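You operate a simulated robot arm through the tools that you are given. There is no shell and no other tool. Be economical: measure what you need, move in short steps, check, and stop when the job is done.

Carry out the task below with a simulated two-armed robot. There is one attempt and no reset: what you move stays moved.

## Task
Stack the small carton that says "clips" from the brown table on top of the small carton labelled "fans". Put the orange tray on the black table away on the top of the orange bench. Put the green cartridge on the beige table. Put the grey filter from the black table on the grey mat. Take the vented box marked "D2" from the counter of the extractor rack and put it on the low shelf of the grey table. Take the power module from the top of the orange bench and put it on the low left shelf of the steel rack. Put the purple cartridge on top of the flat carton. Take the green tray from the top of the orange bench and put it on the low shelf of the beige table. Any order will do. Set down upright: green cartridge, grey filter, purple cartridge.

It is judged by the outcome, as a careful person would: the job done as asked, and still so three seconds after it is handed in. It fails if anything else is knocked over, pushed out of place, dropped, spilled or broken.

## Robot
Two 7-joint arms with vacuum grippers on one trunk, on a base that drives. Base frame: it is fixed to the floor where the robot stands at the start and does not move with it; the origin is under the middle of the robot, x ahead of it, y to its left, z up; the surface under the hand at the start is at about z = 78. Lengths are in cm, angles in rad, forces in N, time in s.
The left shoulder is at the start at [7, 17.4, 117.9], the right one opposite. With the tool pointing down near the work surface each hand reaches from about 26 to 78 cm from the robot's upright axis, wherever it stands, measured 20 degrees to its own side. Places, roughly: beige table [60, -460, 80]; flat carton [-125, -225, 75]; green cartridge [50, -175, 75]; green tray [-100, -150, 75]; grey filter (6x6x12 cm) [50, -230, 80]; grey mat (36x18 cm) [-234, -184, 76]; low left shelf of the steel rack [-540, -480, 70]; low shelf of the beige table [60, -460, 20]; low shelf of the grey table [-140, 20, 20]; orange tray [50, -150, 75]; power module [-125, -325, 75]; purple cartridge [-100, -200, 75]; small carton [50, 0, 75]; top of the orange bench [-140, -220, 80]; vented box [75, -325, 100]. Payload 3.5 kg a hand.
Tool frame (each hand has its own): the origin (TCP) lies in the middle of the cups' lips, and z points out of the cups. The gripper has 2 cups of 3.2 cm across, covering 3.2 by 8 cm (tool x, y); the bellows give 1 cm. With the vacuum on, a cup seals on a smooth face that it is pressed against (1 to 4 N); it does not hold porous or soft things. The pull reaches 76 N.
Orientation is that of the tool frame in the base frame, as a unit quaternion [w, x, y, z]. With the cups facing straight down, the tool's x points along the base's -x, its y along +y and its z along -z.

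## Interface
- The arms move only by the tool move_arm. It takes "left_steps", "right_steps" or both (then of equal length, played together; a hand with none holds still); each is a list of rows, each a list of 7 numbers: the shift along the tool's x, y, z in cm, then the turn, a rotation vector about the tool's x, y, z in rad, then the vacuum: 1 switches it on, 0 off. In form: [[tx, ty, tz, wx, wy, wz, suction], ...]. A call has 1 to 10 rows; each row is the pose to reach, as a shift and turn from the pose commanded when the call began, along the tool's axes at that moment. Each row takes 0.2 s and may step no farther than 5 cm and 0.15 rad from the row before; otherwise, or with a gripper value out of range, the whole call is refused. Where a pose cannot be reached the arm comes as near as it can. A force on the tool above 40 N (or 10 N above the force at the start of the call, whichever is more), or a blocked arm, ends the call early, and 0.2 s more pass. The pull builds up within a second once a cup has sealed. Time passes only in rows, and 0.2 s behind the last, so rows that repeat a pose give it time. The reply holds the time, the measured pose of the TCP, the force on the tool along the base axes and the pull of the vacuum, in the units named above and with some noise, with the torque about the TCP (base axes, N m) and any sound that the robot's microphone picked up, and new pictures: "views" is both (left out), scene, wrist or none (wrist: the cameras of the hands that moved).
- Cameras (640 x 400 px; columns grow to the right, rows downward): "scene" is now at [12.86, 0.49, 147.77]; the picture's right is [0.07, -1.00, 0.00], its down [-0.76, -0.05, -0.65] and it looks along [0.64, 0.05, -0.76] (base axes); focal length 275 px, centre (320, 200). "left" rides on the left gripper at [7.4, -1.9, -11] in its tool frame; the picture's right is [0.25, 0.97, 0.00], its down [-0.77, 0.20, -0.60] and it looks along [-0.58, 0.15, 0.80] (tool axes); focal length 218 px, centre (320, 200). "right" rides on the right gripper at [7.4, 1.9, -11] in its tool frame; the picture's right is [-0.25, 0.97, 0.00], its down [-0.77, -0.20, -0.60] and it looks along [-0.58, -0.15, 0.80] (tool axes); focal length 218 px, centre (320, 200). There is no depth. A picture from a camera that has moved, and an enlarged one, comes with that camera's place and axes in the base frame and with its lens.
- raise_lower(by): slides the trunk up (or, below 0, down) by that many cm; the arms and the scene camera ride with it, the base frame stays. It gives what a move gives, with no picture.
- roll_base(legs): drives the robot by 1 to 6 legs, each [ahead, turn to the left] in cm and rad, along the robot's own axes; the way and the turn of a leg run together, so that a leg with both is an arc; at most 150 cm and 3.142 rad a leg. The arms and the cameras ride along, it lands a little off, and it stops where it bumps. It gives what a move gives, and a new picture of the scene camera.
- aim_head(pan, tilt): turns the head with the scene camera to pan (to the left, within 1.501 rad either way) and tilt (down, from -0.506 to 1.204), counted from straight ahead of the robot. It gives what a move gives, and a new picture of the scene camera.
- enlarge(camera, box): a new picture of the part [left, top, right, bottom] of that camera's present view, enlarged. The clock stands still meanwhile.
- job_done(): hands the job in; it is judged then, once.

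Go step by step. Nothing tells you exact positions but the pictures and the camera data: compare them with the known pose of the tool, close in by small moves and look again before you grip or let go. The budget is 483 turns and 360 pictures, counting those below and the enlarged ones. Unless the task says otherwise, let go and move clear before handing in, and close with one line.

The tools are called as a command line: name --argument value ..., lists and objects as JSON in quotes. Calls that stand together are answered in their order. move_arm: Moves the arms, as the interface text tells. Its arguments: {"type":"object","properties":{"left_steps":{"type":"array","items":{"type":"array","items":{"type":"number"}}},"right_steps":{"type":"array","items":{"type":"array","items":{"type":"number"}}},"views":{"type":"string","enum":["both","scene","wrist","none"]}},"required":[]} The other tools are called the same way: raise_lower (by) slides the trunk up or down; roll_base (legs) drives the base; aim_head (pan, tilt) turns the head that bears the scene camera; enlarge (camera, box) takes an enlarged picture of a part of a camera's view; job_done () hands the job in.

At the start:

```text
time_s: 0.0
left_ee_pos: [53.43, 22.78, 110.67]
left_tcp_rot: [0.0, 0.0, 1.0, 0.0]
left_wrist_force: [0.3, -0.6, 0.2]
left_moment: [0.01, 0.03, 0.03]
left_pull: 0.1
right_ee_pos: [50.7, -23.26, 119.61]
right_tcp_rot: [0.001, 0.001, 1.0, 0.0]
right_wrist_force: [-0.3, 0.5, 0.0]
right_moment: [-0.01, 0.0, 0.01]
right_pull: 0.0
trunk travel left (down, up): [-67.5, 16.5]
robot x, y, heading: [-0.17, 0.26, -0.002]
head pan, tilt: [0.07, 0.869]
```

scene: 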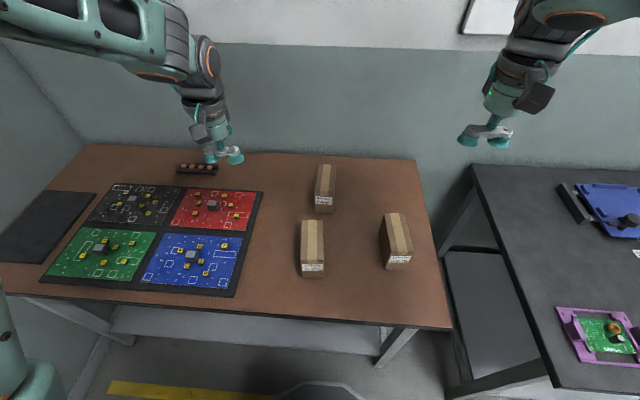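
right: 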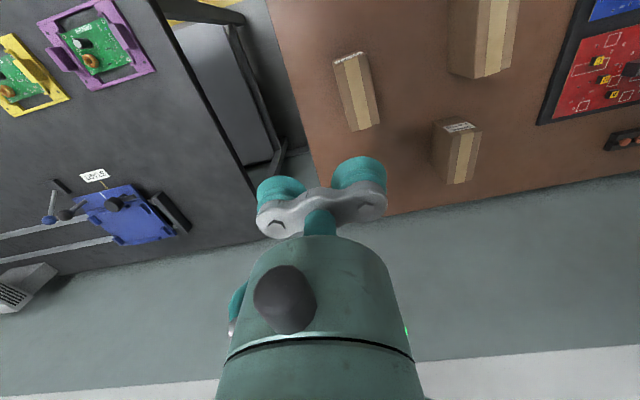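
left: 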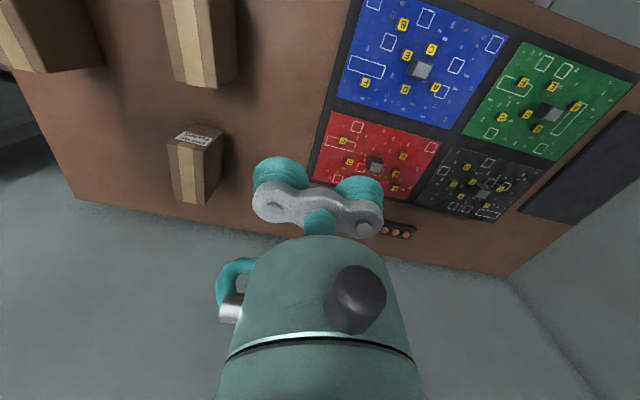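

I see a brown table ahead with three small cartons; I need to read their labels. I enlarge the view first.

enlarge --camera "scene" --box '[280, 150, 430, 290]'

enlarge --camera "left" --box '[150, 110, 250, 210]'

enlarge --camera "right" --box '[320, 30, 500, 190]'

```text
2.86 times, centred on (355, 220) of scene
camera zoom: at [12.86, 0.49, 147.77], right [0.07, -1.0, 0.0], down [-0.76, -0.05, -0.65], along [0.64, 0.05, -0.76], focal length 787 px, centre (220, 143)
```

zoom: 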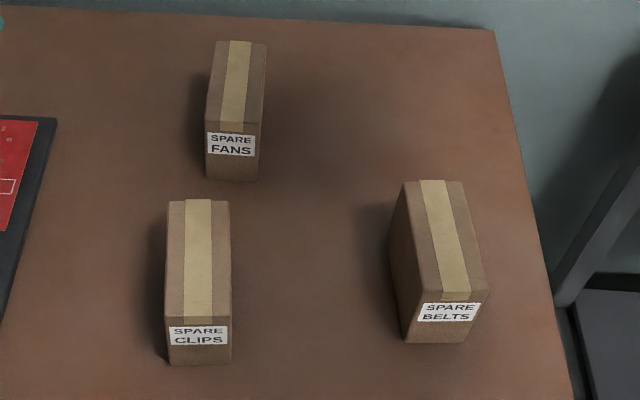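

```text
4.00 times, centred on (200, 160) of left
camera zoom: at [46.22, 20.89, 121.75], right [-0.25, 0.97, 0.0], down [0.77, 0.2, 0.6], along [0.58, 0.15, -0.8], focal length 873 px, centre (800, 360)
```

zoom: 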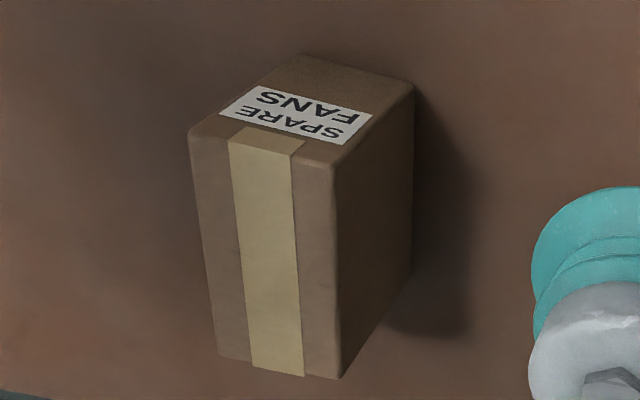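

```text
2.50 times, centred on (410, 110) of right
camera zoom: at [43.34, -21.48, 130.55], right [0.25, 0.97, 0.0], down [0.77, -0.2, 0.6], along [0.58, -0.15, -0.8], focal length 546 px, centre (95, 425)
```

zoom: 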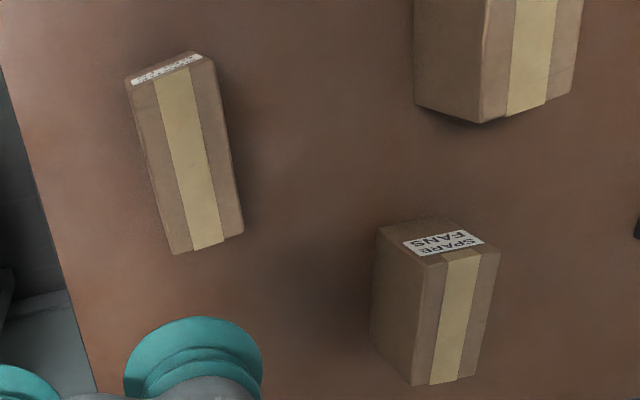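

The three cartons read "fans" (far, about [73, 3, top 87]), "clips" (near, about [50.5, 5.5, top 87]) and "belts". I move the left hand over "clips", turning it so the cups lie along the carton.

move_arm --left_steps '[[0.3, -1.7, 0, 0, 0, 0.15, 0], [0.6, -3.4, 0, 0, 0, 0.3, 0], [0.9, -5.1, 0, 0, 0, 0.45, 0], [1.2, -6.8, 0, 0, 0, 0.6, 0], [1.5, -8.5, 0, 0, 0, 0.75, 0], [1.8, -10.2, 1, 0, 0, 0.9, 0], [2.1, -12, 2, 0, 0, 1.05, 0], [2.4, -13.8, 4, 0, 0, 1.2, 0], [2.7, -15.6, 6, 0, 0, 1.35, 0], [2.9, -17.3, 8, 0, 0, 1.49, 0]]'

```text
time_s: 2.2
left_ee_pos: [51.42, 5.85, 104.71]
left_tcp_rot: [0.025, 0.671, 0.741, -0.012]
left_wrist_force: [-0.8, 0.0, 0.1]
left_moment: [0.0, 0.04, 0.03]
left_pull: 0.1
right_ee_pos: [50.67, -23.3, 119.56]
right_tcp_rot: [-0.001, 0.0, 1.0, 0.0]
right_wrist_force: [-0.4, 0.3, -0.3]
right_moment: [0.0, 0.0, 0.01]
right_pull: 0.1
trunk travel left (down, up): [-67.5, 16.5]
robot x, y, heading: [0.2, 0.08, 0.001]
head pan, tilt: [0.07, 0.869]
camera scene: at [12.84, 0.5, 147.78], right [0.07, -1.0, 0.0], down [-0.76, -0.05, -0.65], along [0.64, 0.05, -0.76], focal length 275 px, centre (320, 200)
camera left: at [48.59, 13.54, 115.32], right [0.94, 0.35, 0.0], down [0.26, -0.72, 0.65], along [0.23, -0.61, -0.76], focal length 218 px, centre (320, 200)
```

scene: 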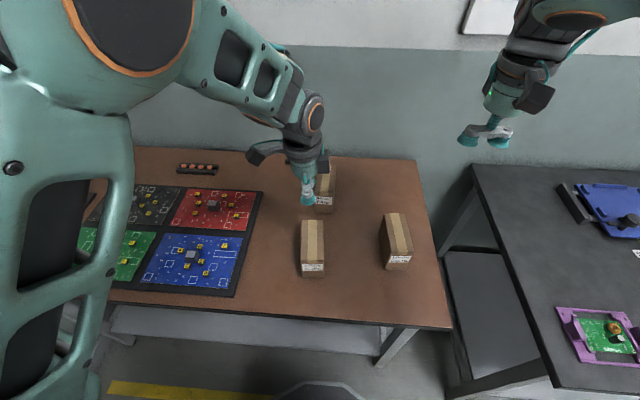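
left: 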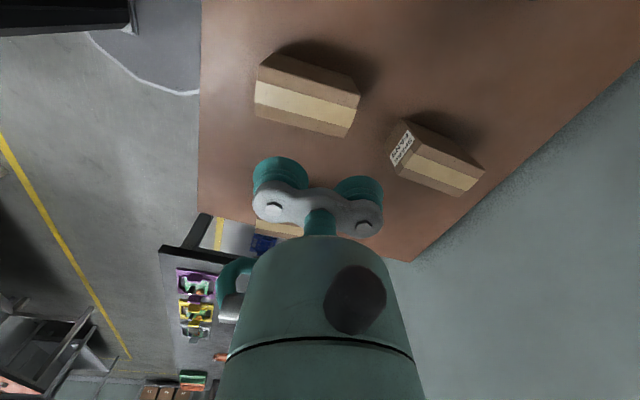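

The hand hangs above "clips", turned along it. I enlarge the wrist view to fix the exact position and angle.

enlarge --camera "left" --box '[240, 30, 500, 200]'

```text
2.35 times, centred on (370, 115) of left
camera zoom: at [48.59, 13.54, 115.32], right [0.94, 0.35, 0.0], down [0.26, -0.72, 0.65], along [0.23, -0.61, -0.76], focal length 514 px, centre (202, 400)
```

zoom: 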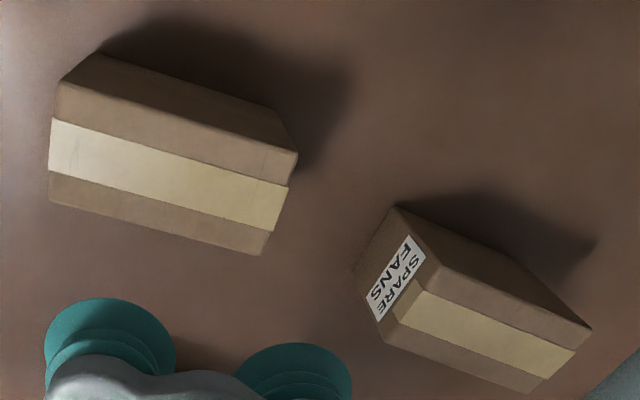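

The clips carton's top centre is about [50.3, 5.1, 87], yaw about 0.095 — the hand is nearly aligned. I lower toward it and let the arm settle.

move_arm --left_steps '[[0, 0, 0, 0, 0, 0, 0], [-0.2, -0.1, 3, 0, 0, 0, 0], [-0.4, -0.3, 6, 0, 0, 0, 0], [-0.4, -0.3, 9, 0, 0, 0, 0], [-0.4, -0.3, 9, 0, 0, 0, 0], [-0.4, -0.3, 9, 0, 0, 0, 0]]'

```text
time_s: 3.6
left_ee_pos: [51.22, 5.76, 94.67]
left_tcp_rot: [0.017, 0.659, 0.751, -0.02]
left_wrist_force: [0.1, 1.1, 0.4]
left_moment: [0.01, 0.02, 0.05]
left_pull: 0.1
right_ee_pos: [50.75, -23.35, 119.59]
right_tcp_rot: [0.0, 0.0, 1.0, 0.0]
right_wrist_force: [1.0, -0.5, 0.0]
right_moment: [0.04, -0.04, 0.02]
right_pull: 0.1
trunk travel left (down, up): [-67.5, 16.5]
robot x, y, heading: [-0.39, -0.03, 0.001]
head pan, tilt: [0.07, 0.869]
camera scene: at [12.87, 0.49, 147.77], right [0.07, -1.0, 0.0], down [-0.76, -0.05, -0.65], along [0.64, 0.05, -0.76], focal length 275 px, centre (320, 200)
camera left: at [48.42, 13.49, 105.27], right [0.93, 0.38, -0.02], down [0.3, -0.7, 0.64], along [0.23, -0.6, -0.77], focal length 218 px, centre (320, 200)
```

scene: 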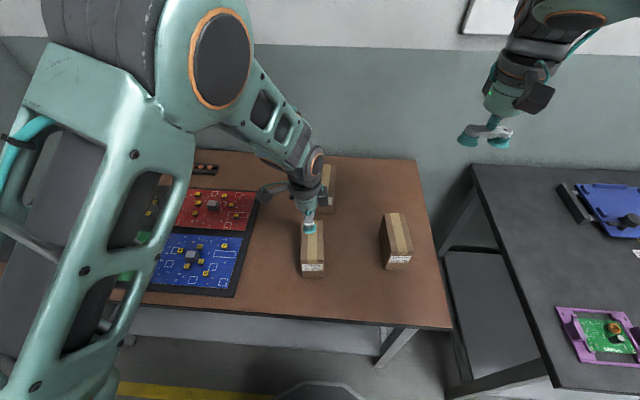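
left: 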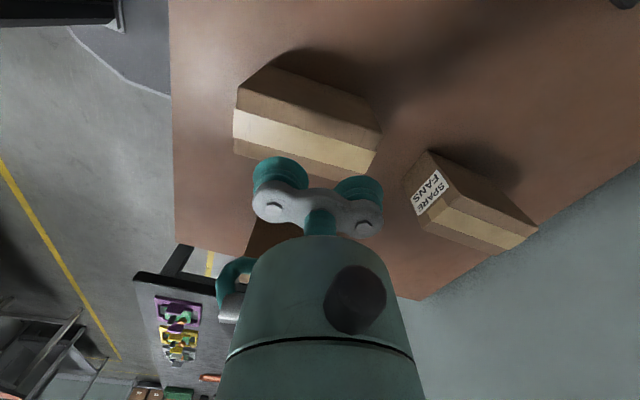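

The hand sits about 1 cm off and slightly tilted, perhaps near a joint limit. I test by turning back a little.

move_arm --left_steps '[[-0.4, -0.3, 0, 0, 0, -0.1, 0], [-0.4, -0.3, 0, 0, 0, -0.2, 0], [-0.4, -0.3, 0, 0, 0, -0.2, 0], [-0.4, -0.3, 0, 0, 0, -0.2, 0]]' --views "none"

```text
time_s: 4.6
left_ee_pos: [50.32, 5.18, 93.98]
left_tcp_rot: [0.006, 0.586, 0.81, -0.019]
left_wrist_force: [-0.1, 0.9, -0.2]
left_moment: [0.03, 0.0, 0.0]
left_pull: 0.1
right_ee_pos: [50.68, -23.38, 119.53]
right_tcp_rot: [0.0, 0.0, 1.0, 0.0]
right_wrist_force: [0.1, 0.3, -0.3]
right_moment: [0.02, -0.03, -0.01]
right_pull: 0.0
trunk travel left (down, up): [-67.5, 16.5]
robot x, y, heading: [-0.25, 0.02, -0.004]
head pan, tilt: [0.07, 0.869]
```

Turning back removes the error, so it's a limit on this side. I lift a bit and turn the other way round instead.

move_arm --left_steps '[[0, 0, -2, 0, 0, -0.148, 0], [0, 0, -4, 0, 0, -0.296, 0], [0, 0, -5, 0, 0, -0.444, 0], [0, 0, -5, 0, 0, -0.592, 0], [0, 0, -5, 0, 0, -0.74, 0], [0, 0, -5, 0, 0, -0.888, 0], [0, 0, -5, 0, 0, -1.036, 0], [0, 0, -5, 0, 0, -1.184, 0], [0, 0, -5, 0, 0, -1.332, 0], [0, 0, -5, 0, 0, -1.48, 0]]' --views "none"

move_arm --left_steps '[[0, 0, 0, 0, 0, -0.148, 0], [0, 0, 0, 0, 0, -0.296, 0], [0, 0, 0, 0, 0, -0.444, 0], [0, 0, 0, 0, 0, -0.592, 0], [0, 0, 0, 0, 0, -0.74, 0], [0, 0, 0, 0, 0, -0.888, 0], [0, 0, 0, 0, 0, -1.036, 0], [0, 0, 0, 0, 0, -1.184, 0], [0, 0, 0, 0, 0, -1.332, 0], [0, 0, 0, 0, 0, -1.48, 0]]' --views "both"

```text
time_s: 6.8
left_ee_pos: [50.09, 4.54, 98.83]
left_tcp_rot: [0.0, -0.096, 0.995, 0.0]
left_wrist_force: [-0.3, 0.2, -0.2]
left_moment: [-0.04, -0.01, -0.04]
left_pull: 0.1
right_ee_pos: [50.67, -23.27, 119.53]
right_tcp_rot: [0.0, 0.0, 1.0, 0.0]
right_wrist_force: [-0.3, 0.6, 0.3]
right_moment: [-0.03, 0.0, 0.0]
right_pull: 0.1
trunk travel left (down, up): [-67.5, 16.5]
robot x, y, heading: [0.19, 0.07, 0.007]
head pan, tilt: [0.07, 0.869]
```

```text
time_s: 9.0
left_ee_pos: [50.06, 4.59, 98.78]
left_tcp_rot: [0.001, 0.742, -0.671, 0.0]
left_wrist_force: [0.6, 0.2, 0.7]
left_moment: [0.01, 0.01, 0.02]
left_pull: 0.1
right_ee_pos: [50.7, -23.23, 119.57]
right_tcp_rot: [0.0, 0.0, 1.0, 0.0]
right_wrist_force: [-0.4, -1.3, -1.4]
right_moment: [0.01, -0.03, 0.0]
right_pull: 0.0
trunk travel left (down, up): [-67.5, 16.5]
robot x, y, heading: [-0.02, -0.25, -0.002]
head pan, tilt: [0.07, 0.869]
camera scene: at [12.88, 0.5, 147.77], right [0.07, -1.0, 0.0], down [-0.76, -0.05, -0.65], along [0.64, 0.05, -0.76], focal length 275 px, centre (320, 200)
camera left: at [52.85, -2.46, 109.7], right [-0.94, -0.35, 0.0], down [-0.28, 0.75, 0.6], along [-0.21, 0.57, -0.8], focal length 218 px, centre (320, 200)
```

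scene: 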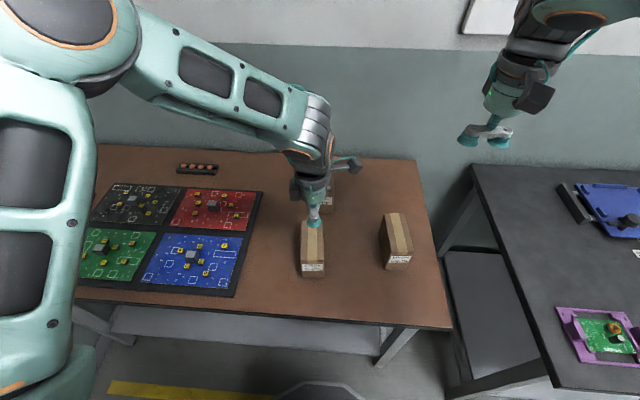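
left: 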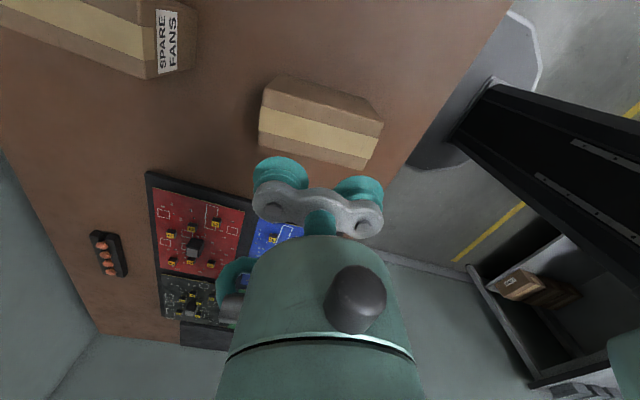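

The other turn works without error, and the hand is over the clips carton (centre about [50.1, 5.0]). I shift 0.4 cm, lower with the vacuum on and press gently.

move_arm --left_steps '[[-0.4, 0, 3, 0, 0, 0, 0], [-0.4, 0, 6, 0, 0, 0, 0], [-0.4, 0, 9, 0, 0, 0, 1], [-0.4, 0, 10.5, 0, 0, 0, 1], [-0.4, 0, 11.2, 0, 0, 0, 1], [-0.4, 0, 11.6, 0, 0, 0, 1], [-0.4, 0, 11.9, 0, 0, 0, 1], [-0.4, 0, 11.9, 0, 0, 0, 1], [-0.4, 0, 11.9, 0, 0, 0, 1]]' --views "wrist"

```text
time_s: 10.3
left_ee_pos: [50.31, 4.78, 87.89]
left_tcp_rot: [-0.004, 0.742, -0.67, 0.006]
left_wrist_force: [-9.3, 3.5, 28.4]
left_moment: [0.23, 0.37, 0.06]
left_pull: 75.5
right_ee_pos: [50.4, -23.34, 119.72]
right_tcp_rot: [0.0, 0.0, 1.0, 0.0]
right_wrist_force: [0.8, 0.1, -0.1]
right_moment: [0.03, 0.06, 0.01]
right_pull: 0.0
trunk travel left (down, up): [-67.5, 16.5]
robot x, y, heading: [0.06, -0.31, -0.001]
head pan, tilt: [0.07, 0.869]
stopped in row 6 (left hand): the force on the tool passed its limit at 48 N (the readings are from after the stop); the commanded pose is now the measured one
camera left: at [52.94, -2.19, 99.02], right [-0.94, -0.35, -0.01], down [-0.29, 0.75, 0.6], along [-0.2, 0.56, -0.8], focal length 218 px, centre (320, 200)
```

left: 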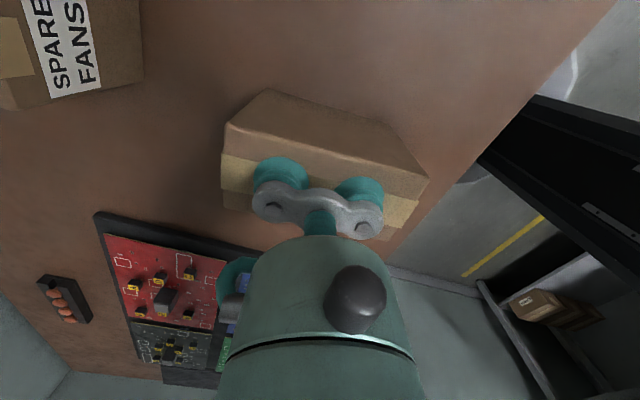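

Sealed firmly (pull 75 N). I lift the carton about 14 cm straight up.

move_arm --left_steps '[[0, 0, -0.5, 0, 0, 0, 1], [0, 0, -1.5, 0, 0, 0, 1], [0, 0, -3.5, 0, 0, 0, 1], [0, 0, -6, 0, 0, 0, 1], [0, 0, -9, 0, 0, 0, 1], [0, 0, -12, 0, 0, 0.05, 1], [0, 0, -14, 0, 0, 0.1, 1], [0, 0, -14, 0, 0, 0.1, 1]]' --views "both"

```text
time_s: 12.1
left_ee_pos: [50.39, 4.81, 101.55]
left_tcp_rot: [-0.003, 0.708, -0.706, 0.004]
left_wrist_force: [0.3, 0.0, -0.9]
left_moment: [-0.03, 0.0, 0.01]
left_pull: 75.6
right_ee_pos: [50.69, -23.41, 119.59]
right_tcp_rot: [0.0, 0.0, 1.0, 0.0]
right_wrist_force: [-0.2, 0.7, -0.7]
right_moment: [0.0, 0.02, 0.04]
right_pull: 0.0
trunk travel left (down, up): [-67.5, 16.5]
robot x, y, heading: [-0.09, 0.22, 0.0]
head pan, tilt: [0.07, 0.869]
camera scene: at [12.88, 0.49, 147.77], right [0.07, -1.0, 0.0], down [-0.76, -0.05, -0.65], along [0.64, 0.05, -0.76], focal length 275 px, centre (320, 200)
camera left: at [52.33, -2.41, 112.69], right [-0.97, -0.25, -0.01], down [-0.21, 0.77, 0.6], along [-0.15, 0.58, -0.8], focal length 218 px, centre (320, 200)
```

scene: 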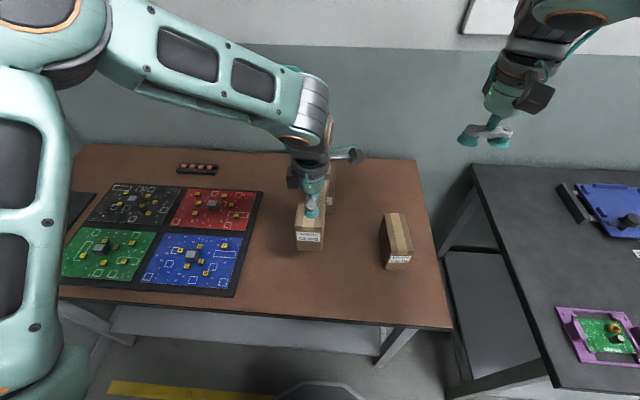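
left: 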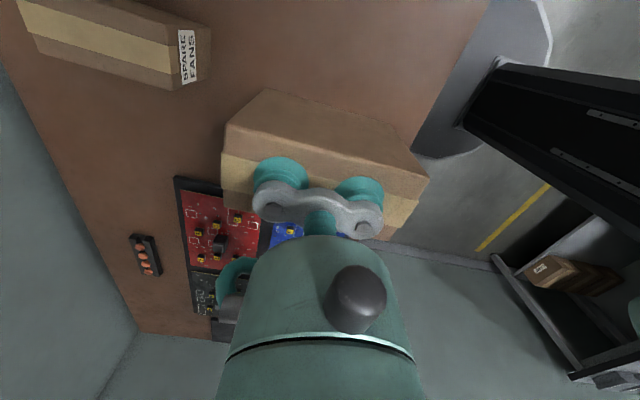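

The carton is lifted; its bottom is near z 92. I carry it over the "fans" carton, a little higher.

move_arm --left_steps '[[0.2, -3, -1, 0, 0, 0, 1], [0.4, -6, -2, 0, 0, 0, 1], [0.6, -9, -2.5, 0, 0, 0, 1], [0.8, -12, -2.5, 0, 0, 0, 1], [1.0, -15, -2.5, 0, 0, 0, 1], [1.3, -18, -2.5, 0, 0, 0, 1], [1.5, -20.5, -2.5, 0, 0, 0, 1], [1.7, -21.5, -2.5, 0, 0, 0, 1], [1.7, -21.5, -2.5, 0, 0, 0, 1]]' --views "both"

```text
time_s: 14.1
left_ee_pos: [71.79, 3.16, 104.3]
left_tcp_rot: [-0.003, 0.708, -0.706, 0.004]
left_wrist_force: [-0.4, 0.3, -1.7]
left_moment: [0.0, 0.0, 0.01]
left_pull: 75.9
right_ee_pos: [50.7, -23.41, 119.58]
right_tcp_rot: [-0.001, 0.0, 1.0, 0.0]
right_wrist_force: [-0.1, 0.6, 0.1]
right_moment: [0.02, 0.0, 0.04]
right_pull: 0.0
trunk travel left (down, up): [-67.5, 16.5]
robot x, y, heading: [-0.52, -0.26, -0.003]
head pan, tilt: [0.07, 0.869]
camera scene: at [12.83, 0.46, 147.78], right [0.07, -1.0, 0.0], down [-0.76, -0.05, -0.65], along [0.64, 0.05, -0.76], focal length 275 px, centre (320, 200)
camera left: at [73.73, -4.04, 115.37], right [-0.97, -0.25, -0.01], down [-0.21, 0.77, 0.6], along [-0.15, 0.58, -0.8], focal length 218 px, centre (320, 200)
```

scene: 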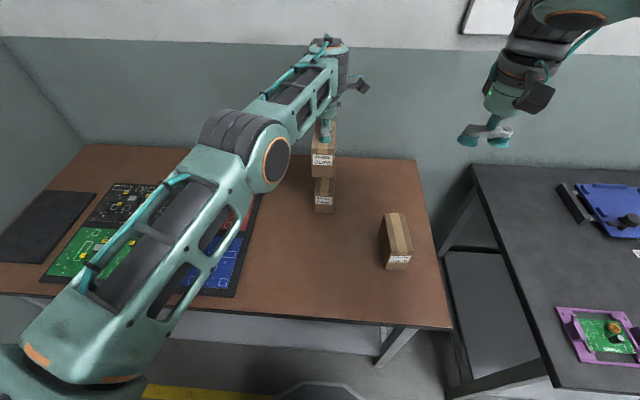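
left: 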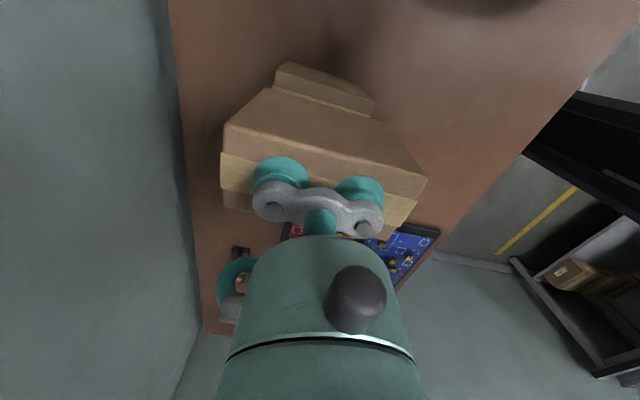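

enlarge --camera "scene" --box '[280, 110, 380, 230]'

enlarge --camera "left" --box '[210, 50, 450, 200]'

```text
3.33 times, centred on (330, 170) of scene
camera zoom: at [12.83, 0.46, 147.78], right [0.07, -1.0, 0.0], down [-0.76, -0.05, -0.65], along [0.64, 0.05, -0.76], focal length 918 px, centre (287, 300)
```

zoom: 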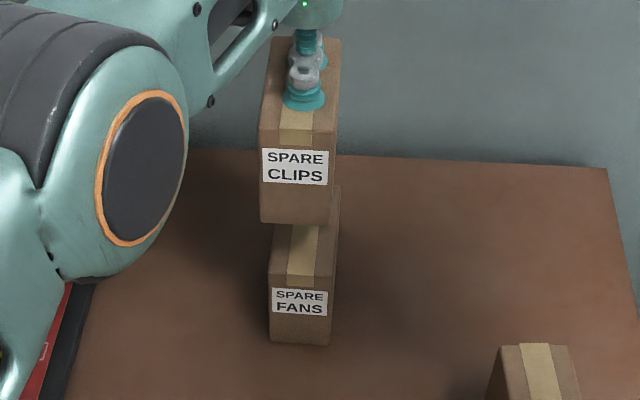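

```text
2.67 times, centred on (330, 125) of left
camera zoom: at [73.73, -4.04, 115.37], right [-0.97, -0.25, -0.01], down [-0.21, 0.77, 0.6], along [-0.15, 0.58, -0.8], focal length 582 px, centre (293, 400)
```

zoom: 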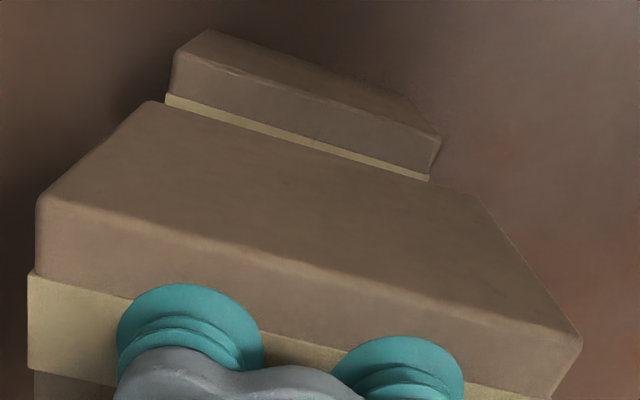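

The clips carton hangs above fans, needing about +0.3 in x and −0.4 in y. I lower most of the way and watch the force.

move_arm --left_steps '[[0.4, -0.3, 1.5, 0, 0, 0, 1], [0.4, -0.3, 3, 0, 0, 0, 1], [0.4, -0.3, 4.5, 0, 0, 0, 1], [0.4, -0.3, 5.5, 0, 0, 0, 1], [0.4, -0.3, 6, 0, 0, 0, 1], [0.4, -0.3, 6, 0, 0, 0, 1]]' --views "wrist"

enlarge --camera "scene" --box '[280, 110, 380, 230]'

```text
time_s: 15.5
left_ee_pos: [72.29, 2.79, 98.42]
left_tcp_rot: [-0.004, 0.708, -0.706, 0.004]
left_wrist_force: [0.2, 0.0, -2.1]
left_moment: [0.04, -0.03, -0.04]
left_pull: 75.6
right_ee_pos: [50.64, -23.24, 119.56]
right_tcp_rot: [0.0, -0.001, 1.0, 0.0]
right_wrist_force: [0.6, -0.3, -0.4]
right_moment: [-0.02, -0.01, 0.02]
right_pull: 0.1
trunk travel left (down, up): [-67.5, 16.5]
robot x, y, heading: [-0.14, -0.1, -0.003]
head pan, tilt: [0.07, 0.869]
camera left: at [74.13, -4.43, 109.5], right [-0.97, -0.26, -0.01], down [-0.21, 0.77, 0.6], along [-0.15, 0.58, -0.8], focal length 218 px, centre (320, 200)
```

left: 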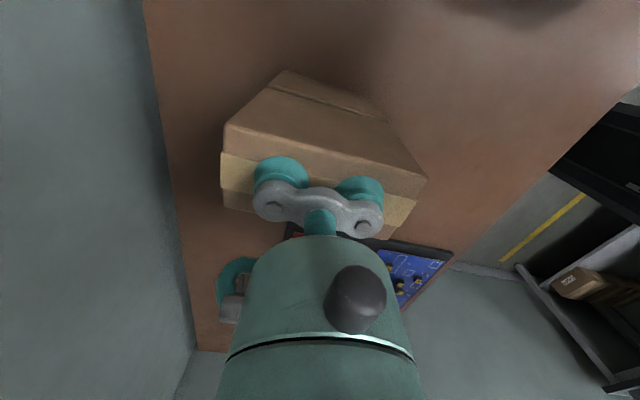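

```text
3.33 times, centred on (330, 170) of scene
camera zoom: at [12.88, 0.48, 147.77], right [0.07, -1.0, 0.0], down [-0.76, -0.05, -0.65], along [0.64, 0.05, -0.76], focal length 918 px, centre (287, 300)
```

zoom: 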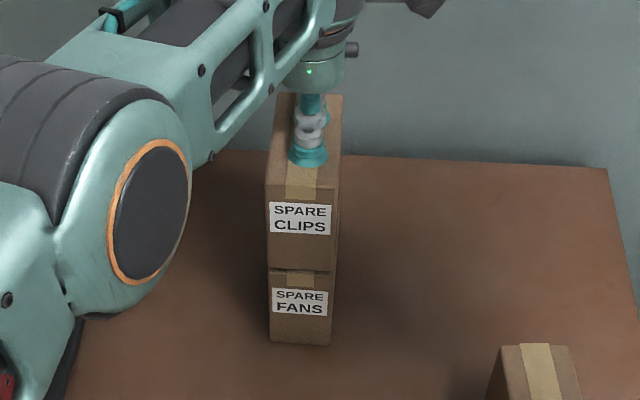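

Very well aligned, with a small gap left. I lower in small steps to contact.

move_arm --left_steps '[[0, 0, 0.3, 0, 0, 0, 1], [0, 0, 0.6, 0, 0, 0, 1], [0, 0, 0.9, 0, 0, 0, 1], [0, 0, 1.2, 0, 0, 0, 1], [0, 0, 1.4, 0, 0, 0, 1], [0, 0, 1.4, 0, 0, 0, 1]]' --views "wrist"

enlarge --camera "scene" --box '[280, 110, 380, 230]'

```text
time_s: 16.6
left_ee_pos: [72.29, 2.83, 97.81]
left_tcp_rot: [0.007, -0.707, 0.707, -0.008]
left_wrist_force: [-6.6, -0.7, 16.7]
left_moment: [0.11, 0.33, 0.02]
left_pull: 75.1
right_ee_pos: [50.45, -23.34, 119.66]
right_tcp_rot: [0.002, 0.001, 1.0, 0.0]
right_wrist_force: [-0.1, 0.5, -0.5]
right_moment: [-0.02, -0.03, 0.01]
right_pull: 0.0
trunk travel left (down, up): [-67.5, 16.5]
robot x, y, heading: [0.13, 0.02, -0.001]
head pan, tilt: [0.07, 0.869]
stopped in row 5 (left hand): the force on the tool passed its limit at 42 N (the readings are from after the stop); the commanded pose is now the measured one
camera left: at [74.06, -4.44, 108.99], right [-0.97, -0.26, -0.02], down [-0.22, 0.77, 0.6], along [-0.14, 0.58, -0.8], focal length 218 px, centre (320, 200)
```

left: 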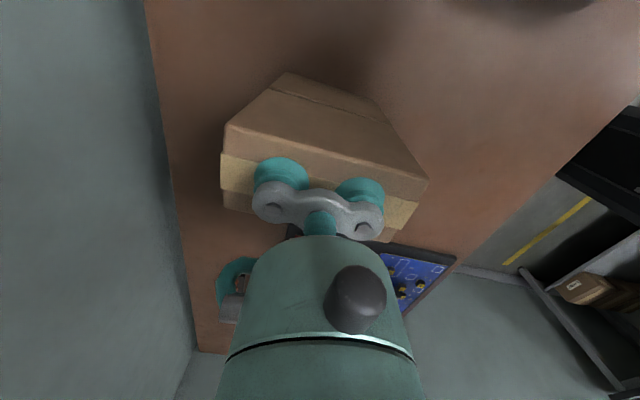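

```text
3.33 times, centred on (330, 170) of scene
camera zoom: at [12.58, 0.46, 147.78], right [0.07, -1.0, 0.0], down [-0.76, -0.05, -0.65], along [0.65, 0.05, -0.76], focal length 918 px, centre (287, 300)
```

zoom: 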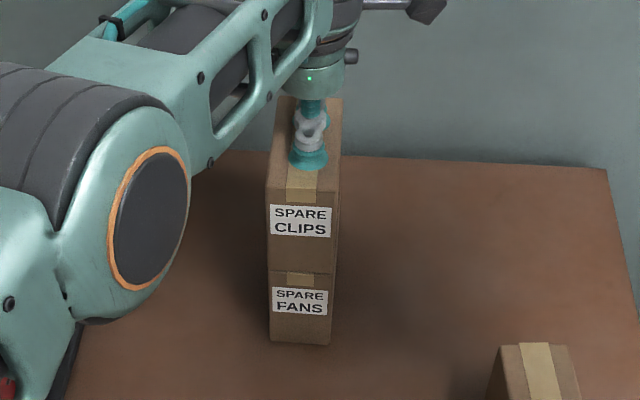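

In contact and aligned. I release the vacuum, wait, and rise clear.

move_arm --left_steps '[[0, 0, -0.1, 0, 0, 0, 0], [0, 0, -0.1, 0, 0, 0, 0], [0, 0, -0.1, 0, 0, 0, 0], [0, 0, -0.2, 0, 0, 0, 0], [0, 0, -0.4, 0, 0, 0, 0], [0, 0, -1, 0, 0, 0, 0], [0, 0, -3, 0, 0, 0, 0], [0, 0, -7, 0, 0, 0, 0], [0, 0, -11, 0, 0, 0, 0]]' --views "scene"

```text
time_s: 18.6
left_ee_pos: [72.13, 2.79, 108.61]
left_tcp_rot: [-0.005, 0.708, -0.706, 0.008]
left_wrist_force: [0.5, -0.3, 0.0]
left_moment: [0.0, -0.01, 0.0]
left_pull: 0.1
right_ee_pos: [50.59, -23.38, 119.49]
right_tcp_rot: [0.0, 0.0, 1.0, 0.0]
right_wrist_force: [-1.1, -0.6, -0.5]
right_moment: [0.01, 0.01, -0.02]
right_pull: 0.0
trunk travel left (down, up): [-67.5, 16.5]
robot x, y, heading: [-0.09, -0.0, 0.004]
head pan, tilt: [0.07, 0.869]
camera scene: at [12.81, 0.47, 147.77], right [0.07, -1.0, 0.0], down [-0.76, -0.05, -0.65], along [0.64, 0.05, -0.76], focal length 275 px, centre (320, 200)
```

scene: 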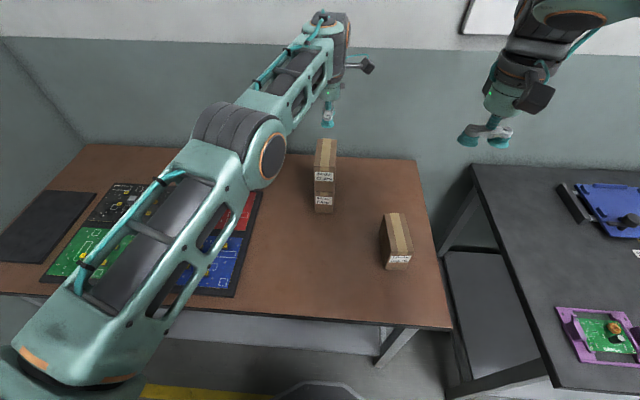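

Clips now sits squarely on fans. I retract the left hand to a compact pose before driving.

move_arm --left_steps '[[0, 3, -2, 0, 0, 0, 0], [-1, 7, -4, 0, 0, 0.15, 0], [-2, 11, -5, 0, 0, 0.3, 0], [-4, 15, -5, 0, 0, 0.45, 0], [-6, 19, -5, 0, 0, 0.6, 0], [-8, 23, -5, 0, 0, 0.75, 0], [-10, 27, -5, 0, 0, 0.9, 0], [-12, 30, -5, 0, 0, 1.05, 0], [-14, 32, -5, 0, 0, 1.2, 0], [-16, 34, -5, 0, 0, 1.35, 0]]' --right_steps '[[2, 0, 0, 0, 0, 0, 0], [4, 0, 0, 0, 0, 0, 0], [6, 0, 0, 0, 0, 0, 0], [8, 0, 0, 0, 0, 0, 0], [10, 0, 0, 0, 0, 0, 0], [12, 0, 0, 0, 0, 0, 0], [12, 0, 0, 0, 0, 0, 0], [12, 0, 0, 0, 0, 0, 0], [12, 0, 0, 0, 0, 0, 0], [12, 0, 0, 0, 0, 0, 0]]' --views "none"

aim_head --pan -1.2 --tilt 0.5

```text
time_s: 20.8
left_ee_pos: [37.95, 18.97, 112.69]
left_tcp_rot: [0.01, -0.109, 0.994, -0.004]
left_wrist_force: [-0.1, 0.6, -0.9]
left_moment: [-0.05, 0.01, 0.02]
left_pull: 0.1
right_ee_pos: [38.74, -22.91, 119.56]
right_tcp_rot: [0.0, 0.0, 1.0, -0.001]
right_wrist_force: [0.5, 0.3, -0.5]
right_moment: [-0.03, -0.03, -0.03]
right_pull: 0.2
trunk travel left (down, up): [-67.5, 16.5]
robot x, y, heading: [0.12, -0.1, -0.001]
head pan, tilt: [0.07, 0.869]
```

```text
time_s: 22.3
left_ee_pos: [38.06, 18.86, 112.64]
left_tcp_rot: [0.009, -0.111, 0.994, -0.003]
left_wrist_force: [0.0, 0.9, 0.4]
left_moment: [0.01, -0.02, -0.02]
left_pull: 0.1
right_ee_pos: [38.83, -23.27, 119.54]
right_tcp_rot: [0.001, 0.0, 1.0, -0.001]
right_wrist_force: [-0.3, -0.1, -0.1]
right_moment: [0.01, 0.0, -0.03]
right_pull: 0.0
trunk travel left (down, up): [-67.5, 16.5]
robot x, y, heading: [0.02, -0.17, 0.004]
head pan, tilt: [-1.201, 0.499]
camera scene: at [8.47, -8.56, 150.92], right [-0.93, -0.36, 0.0], down [-0.17, 0.45, -0.88], along [0.32, -0.82, -0.48], focal length 275 px, centre (320, 200)
```

scene: 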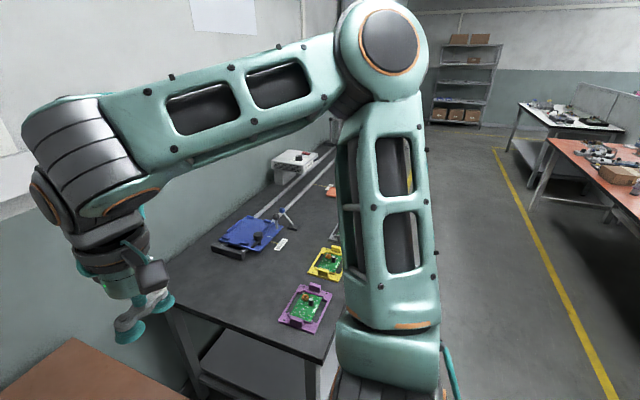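

The black table lies to the right with lots of items along it. I drive along the aisle to about y = −160 and face the black table.

roll_base --legs '[[0, -1.571], [150, 0], [10, 0], [0, 1.571]]'

aim_head --pan 0 --tilt 0.8

```text
time_s: 29.5
left_ee_pos: [23.79, -81.88, 112.61]
left_tcp_rot: [0.002, 0.585, 0.811, -0.011]
left_wrist_force: [0.6, 0.3, 0.0]
left_moment: [-0.02, 0.07, -0.01]
left_pull: 0.0
right_ee_pos: [-17.81, -86.73, 119.68]
right_tcp_rot: [-0.005, 0.67, 0.742, -0.005]
right_wrist_force: [0.6, -0.6, -0.2]
right_moment: [0.03, 0.06, 0.01]
right_pull: 0.1
trunk travel left (down, up): [-67.5, 16.5]
robot x, y, heading: [-0.49, -46.15, -1.367]
head pan, tilt: [-1.201, 0.499]
stopped in leg 2: the robot was blocked; the commanded pose is now the measured one
camera scene: at [-6.26, -55.89, 150.99], right [-0.55, 0.84, 0.0], down [0.39, 0.26, -0.88], along [-0.74, -0.48, -0.47], focal length 275 px, centre (320, 200)
```

scene: 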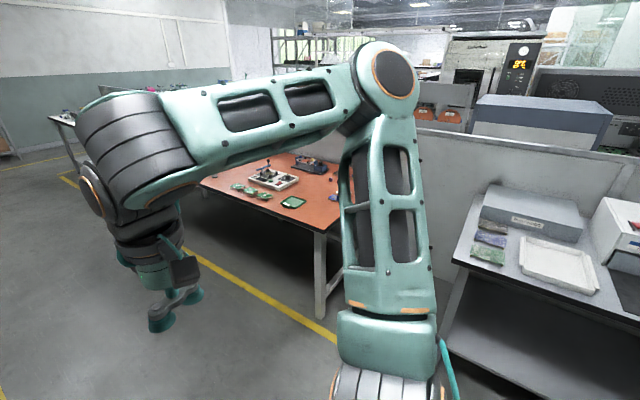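

```text
time_s: 30.9
left_ee_pos: [22.85, -82.09, 112.79]
left_tcp_rot: [0.005, 0.586, 0.81, -0.009]
left_wrist_force: [-0.2, 0.2, 0.3]
left_moment: [-0.01, 0.01, 0.0]
left_pull: 0.0
right_ee_pos: [-18.81, -87.06, 119.49]
right_tcp_rot: [-0.001, 0.671, 0.741, -0.003]
right_wrist_force: [0.5, 0.3, 0.4]
right_moment: [0.02, 0.0, 0.05]
right_pull: 0.0
trunk travel left (down, up): [-67.5, 16.5]
robot x, y, heading: [-0.67, -46.36, -1.365]
head pan, tilt: [0.0, 0.799]
camera scene: at [1.94, -59.22, 148.32], right [-0.98, -0.2, 0.0], down [-0.15, 0.7, -0.7], along [0.14, -0.68, -0.72], focal length 275 px, centre (320, 200)
```

scene: 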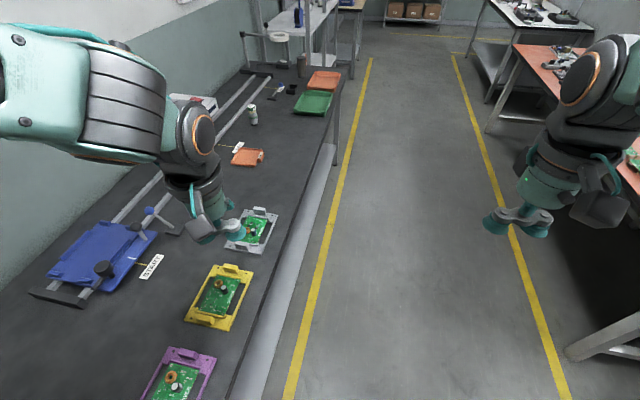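

The base bumped something near the black table's front edge (edge at about x ≈ 20), so I must keep farther from it. I back off and drive along x ≈ −28.

roll_base --legs '[[-15, 0], [0, -0.6], [50, 0], [0, 0.394]]'

```text
time_s: 37.6
left_ee_pos: [-6.28, -117.91, 112.68]
left_tcp_rot: [0.004, 0.662, 0.749, -0.009]
left_wrist_force: [0.6, -0.2, -0.6]
left_moment: [0.0, 0.0, -0.01]
left_pull: 0.1
right_ee_pos: [-48.16, -114.62, 119.36]
right_tcp_rot: [-0.002, 0.74, 0.672, -0.003]
right_wrist_force: [0.3, -0.8, 1.3]
right_moment: [0.02, -0.01, -0.01]
right_pull: 0.1
trunk travel left (down, up): [-67.5, 16.5]
robot x, y, heading: [-22.33, -78.18, -1.563]
head pan, tilt: [0.0, 0.799]
camera scene: at [-22.35, -91.35, 148.32], right [-1.0, -0.01, 0.0], down [-0.01, 0.72, -0.7], along [0.01, -0.7, -0.72], focal length 275 px, centre (320, 200)
```

scene: 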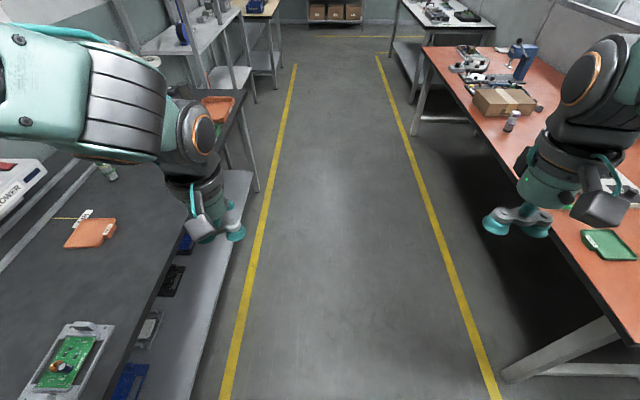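

I see an orange item on the black table near [52, −145] plus more trays farther on. I enlarge to identify them.

enlarge --camera "scene" --box '[0, 90, 250, 260]'

enlarge --camera "scene" --box '[400, 30, 640, 270]'

```text
2.35 times, centred on (125, 175) of scene
camera zoom: at [-22.35, -91.35, 148.32], right [-1.0, -0.01, 0.0], down [-0.01, 0.72, -0.7], along [0.01, -0.7, -0.72], focal length 648 px, centre (779, 259)
```

zoom: 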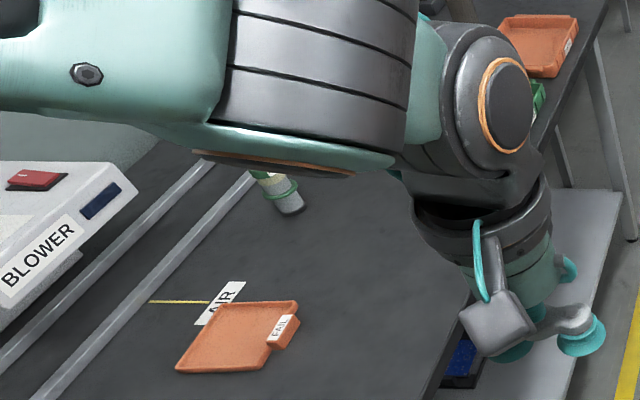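

```text
1.67 times, centred on (520, 150) of scene
camera zoom: at [-22.35, -91.35, 148.32], right [-1.0, -0.01, 0.0], down [-0.01, 0.72, -0.7], along [0.01, -0.7, -0.72], focal length 459 px, centre (-13, 283)
```

zoom: 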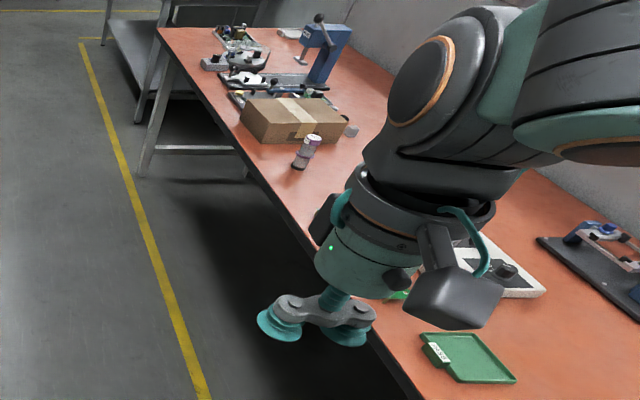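

The small orange "FAIL" tray is at about [52, −147], the green-banded cartridge just past it, and the orange bench with green tray, purple cartridge and flat carton is on the right. I drive to y ≈ −165 and face the black table.

roll_base --legs '[[87, 0], [0, 1.563], [5, 0]]'

```text
time_s: 46.5
left_ee_pos: [22.88, -155.02, 113.04]
left_tcp_rot: [0.013, -0.025, 1.0, -0.005]
left_wrist_force: [0.2, -0.2, -0.4]
left_moment: [0.0, -0.04, -0.02]
left_pull: 0.1
right_ee_pos: [16.58, -196.41, 119.69]
right_tcp_rot: [0.003, 0.084, 0.996, -0.004]
right_wrist_force: [-0.9, 0.9, 0.4]
right_moment: [-0.04, -0.02, -0.02]
right_pull: 0.1
trunk travel left (down, up): [-67.5, 16.5]
robot x, y, heading: [-17.36, -168.41, -0.058]
head pan, tilt: [0.0, 0.799]
camera scene: at [-4.91, -169.23, 148.4], right [-0.06, -1.0, 0.0], down [-0.71, 0.04, -0.7], along [0.7, -0.04, -0.71], focal length 275 px, centre (320, 200)
```

scene: 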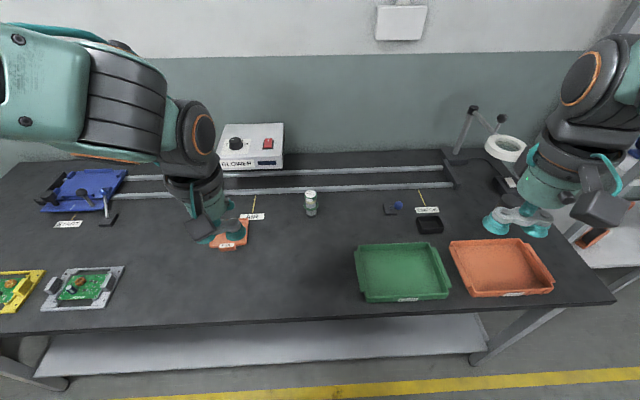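

Facing the black table I see two orange trays: the small one at left (~[49, −145]) and a big one at right (~[34, −224]); I enlarge to read labels and find the filter.

enlarge --camera "scene" --box '[190, 160, 350, 260]'

enlarge --camera "scene" --box '[350, 100, 590, 310]'

```text
4.00 times, centred on (270, 210) of scene
camera zoom: at [-4.91, -169.23, 148.4], right [-0.06, -1.0, 0.0], down [-0.71, 0.04, -0.7], along [0.7, -0.04, -0.71], focal length 1101 px, centre (520, 160)
```

zoom: 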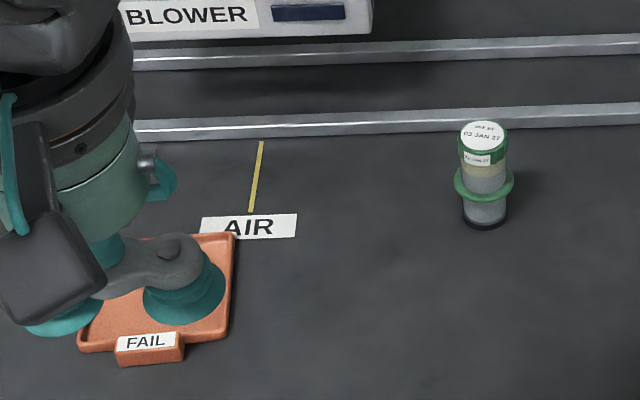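

```text
1.90 times, centred on (470, 205) of scene
camera zoom: at [-4.91, -169.23, 148.4], right [-0.06, -1.0, 0.0], down [-0.71, 0.04, -0.7], along [0.7, -0.04, -0.71], focal length 524 px, centre (34, 190)
```

zoom: 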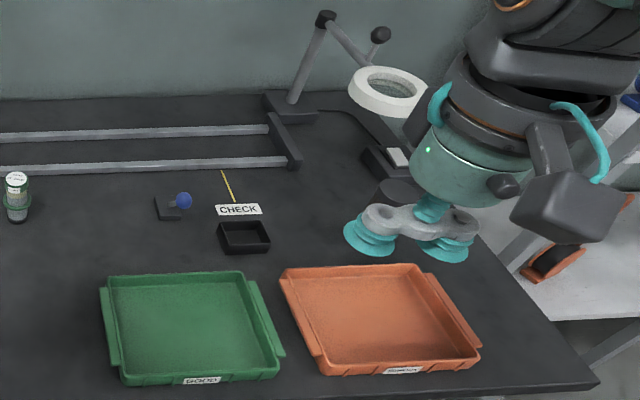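

The small orange tray (label FAIL) is the one at the given place, centre about [50.8, −143.9]; the cartridge stands at about [56, −170], top near z 90. I move the left hand over the tray and the right hand aside for a clear look.

move_arm --left_steps '[[-3.2, 1.1, 1, -0.001, 0.003, 0, 0], [-6.4, 2.2, 3, -0.002, 0.006, 0, 0], [-9.6, 3.3, 5, -0.004, 0.01, 0, 0], [-12.8, 4.4, 7.5, -0.006, 0.015, 0, 0], [-16, 5.5, 10, -0.008, 0.02, 0, 0], [-19.2, 6.6, 12.5, -0.01, 0.026, 0, 0], [-22.4, 7.7, 15, -0.01, 0.026, 0, 0], [-25.5, 8.7, 17.5, -0.01, 0.026, 0, 0], [-28.4, 9.7, 20, -0.01, 0.026, 0, 0], [-28.4, 9.7, 20, -0.01, 0.026, 0, 0]]' --views "both"

```text
time_s: 48.7
left_ee_pos: [51.71, -143.79, 93.31]
left_tcp_rot: [-0.004, -0.026, 1.0, 0.0]
left_wrist_force: [-0.4, 0.7, 0.7]
left_moment: [0.0, -0.04, 0.0]
left_pull: 0.1
right_ee_pos: [17.06, -196.39, 119.46]
right_tcp_rot: [0.001, 0.084, 0.996, -0.004]
right_wrist_force: [-0.1, 0.5, -0.6]
right_moment: [-0.03, -0.01, 0.01]
right_pull: 0.1
trunk travel left (down, up): [-67.5, 16.5]
robot x, y, heading: [-17.13, -168.17, -0.065]
head pan, tilt: [0.0, 0.799]
camera scene: at [-4.29, -169.29, 148.34], right [-0.06, -1.0, 0.0], down [-0.72, 0.04, -0.7], along [0.7, -0.04, -0.72], focal length 275 px, centre (320, 200)
camera left: at [44.62, -146.05, 104.44], right [-0.3, 0.95, 0.0], down [0.76, 0.24, 0.6], along [0.57, 0.18, -0.8], focal length 218 px, centre (320, 200)
```

scene: 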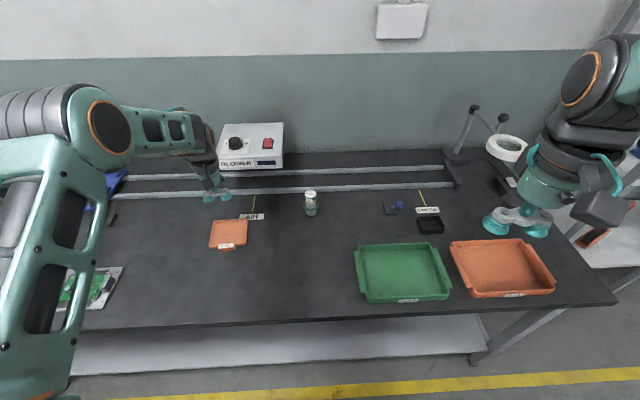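
left: 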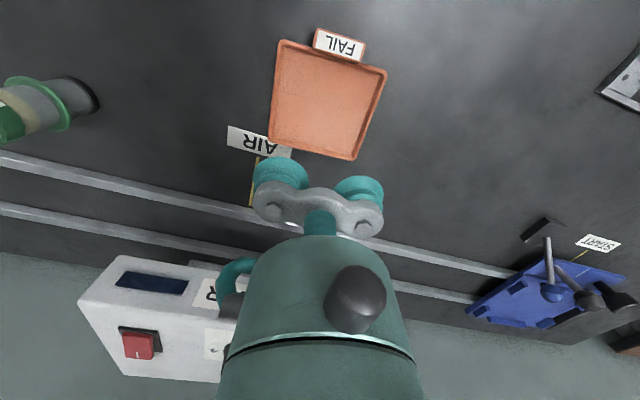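

The tray's centre is about [50.3, −144.0], the hand is 1.3 cm too far ahead. I correct and descend with vacuum on, slowly near the end.

move_arm --left_steps '[[1.3, -0.2, 3, 0, 0, 0, 0], [1.3, -0.2, 7, 0, 0, 0, 0], [1.3, -0.2, 11, 0, 0, 0, 1], [1.3, -0.2, 12, 0, 0, 0, 1], [1.3, -0.2, 12.5, 0, 0, 0, 1], [1.3, -0.2, 13, 0, 0, 0, 1], [1.3, -0.2, 13.4, 0, 0, 0, 1], [1.3, -0.2, 13.7, 0, 0, 0, 1], [1.3, -0.2, 14, 0, 0, 0, 1], [1.3, -0.2, 14.3, 0, 0, 0, 1]]' --views "wrist"

```text
time_s: 50.9
left_ee_pos: [50.39, -144.22, 78.9]
left_tcp_rot: [-0.004, -0.026, 1.0, 0.0]
left_wrist_force: [-0.1, -0.3, -0.7]
left_moment: [-0.01, 0.0, -0.05]
left_pull: 0.1
right_ee_pos: [17.04, -196.4, 119.51]
right_tcp_rot: [0.0, 0.084, 0.996, -0.004]
right_wrist_force: [-0.3, -0.3, -0.2]
right_moment: [-0.03, 0.02, -0.01]
right_pull: 0.0
trunk travel left (down, up): [-67.5, 16.5]
robot x, y, heading: [-17.35, -168.37, -0.058]
head pan, tilt: [0.0, 0.799]
camera left: at [43.21, -146.49, 89.95], right [-0.3, 0.95, 0.0], down [0.76, 0.24, 0.6], along [0.57, 0.18, -0.8], focal length 218 px, centre (320, 200)
```

left: 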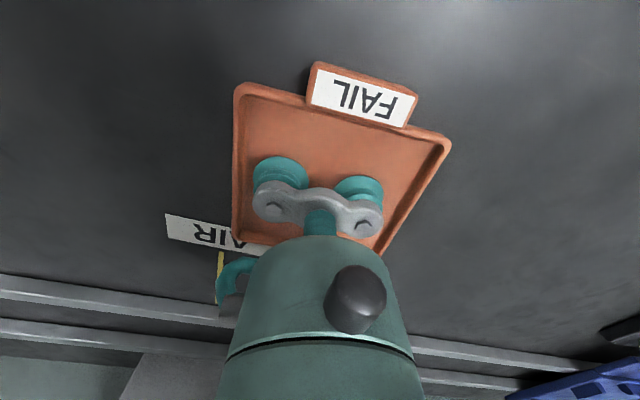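

No contact yet at 78.9; I continue down in 0.2 cm steps.

move_arm --left_steps '[[0, 0.2, 0.2, 0, 0, 0, 1], [0, 0.2, 0.4, 0, 0, 0, 1], [0, 0.2, 0.6, 0, 0, 0, 1], [0, 0.2, 0.8, 0, 0, 0, 1], [0, 0.2, 1.0, 0, 0, 0, 1], [0, 0.2, 1.0, 0, 0, 0, 1], [0, 0.2, 1.0, 0, 0, 0, 1]]' --views "none"

```text
time_s: 52.5
left_ee_pos: [50.15, -144.1, 78.24]
left_tcp_rot: [0.0, -0.027, 1.0, 0.002]
left_wrist_force: [6.5, 6.8, 31.0]
left_moment: [-0.18, 0.1, -0.1]
left_pull: 75.5
right_ee_pos: [16.85, -196.51, 119.56]
right_tcp_rot: [0.003, 0.084, 0.996, -0.002]
right_wrist_force: [-0.1, 0.3, -0.4]
right_moment: [0.0, 0.01, -0.01]
right_pull: 0.0
trunk travel left (down, up): [-67.5, 16.5]
robot x, y, heading: [-17.47, -168.61, -0.064]
head pan, tilt: [0.0, 0.799]
```

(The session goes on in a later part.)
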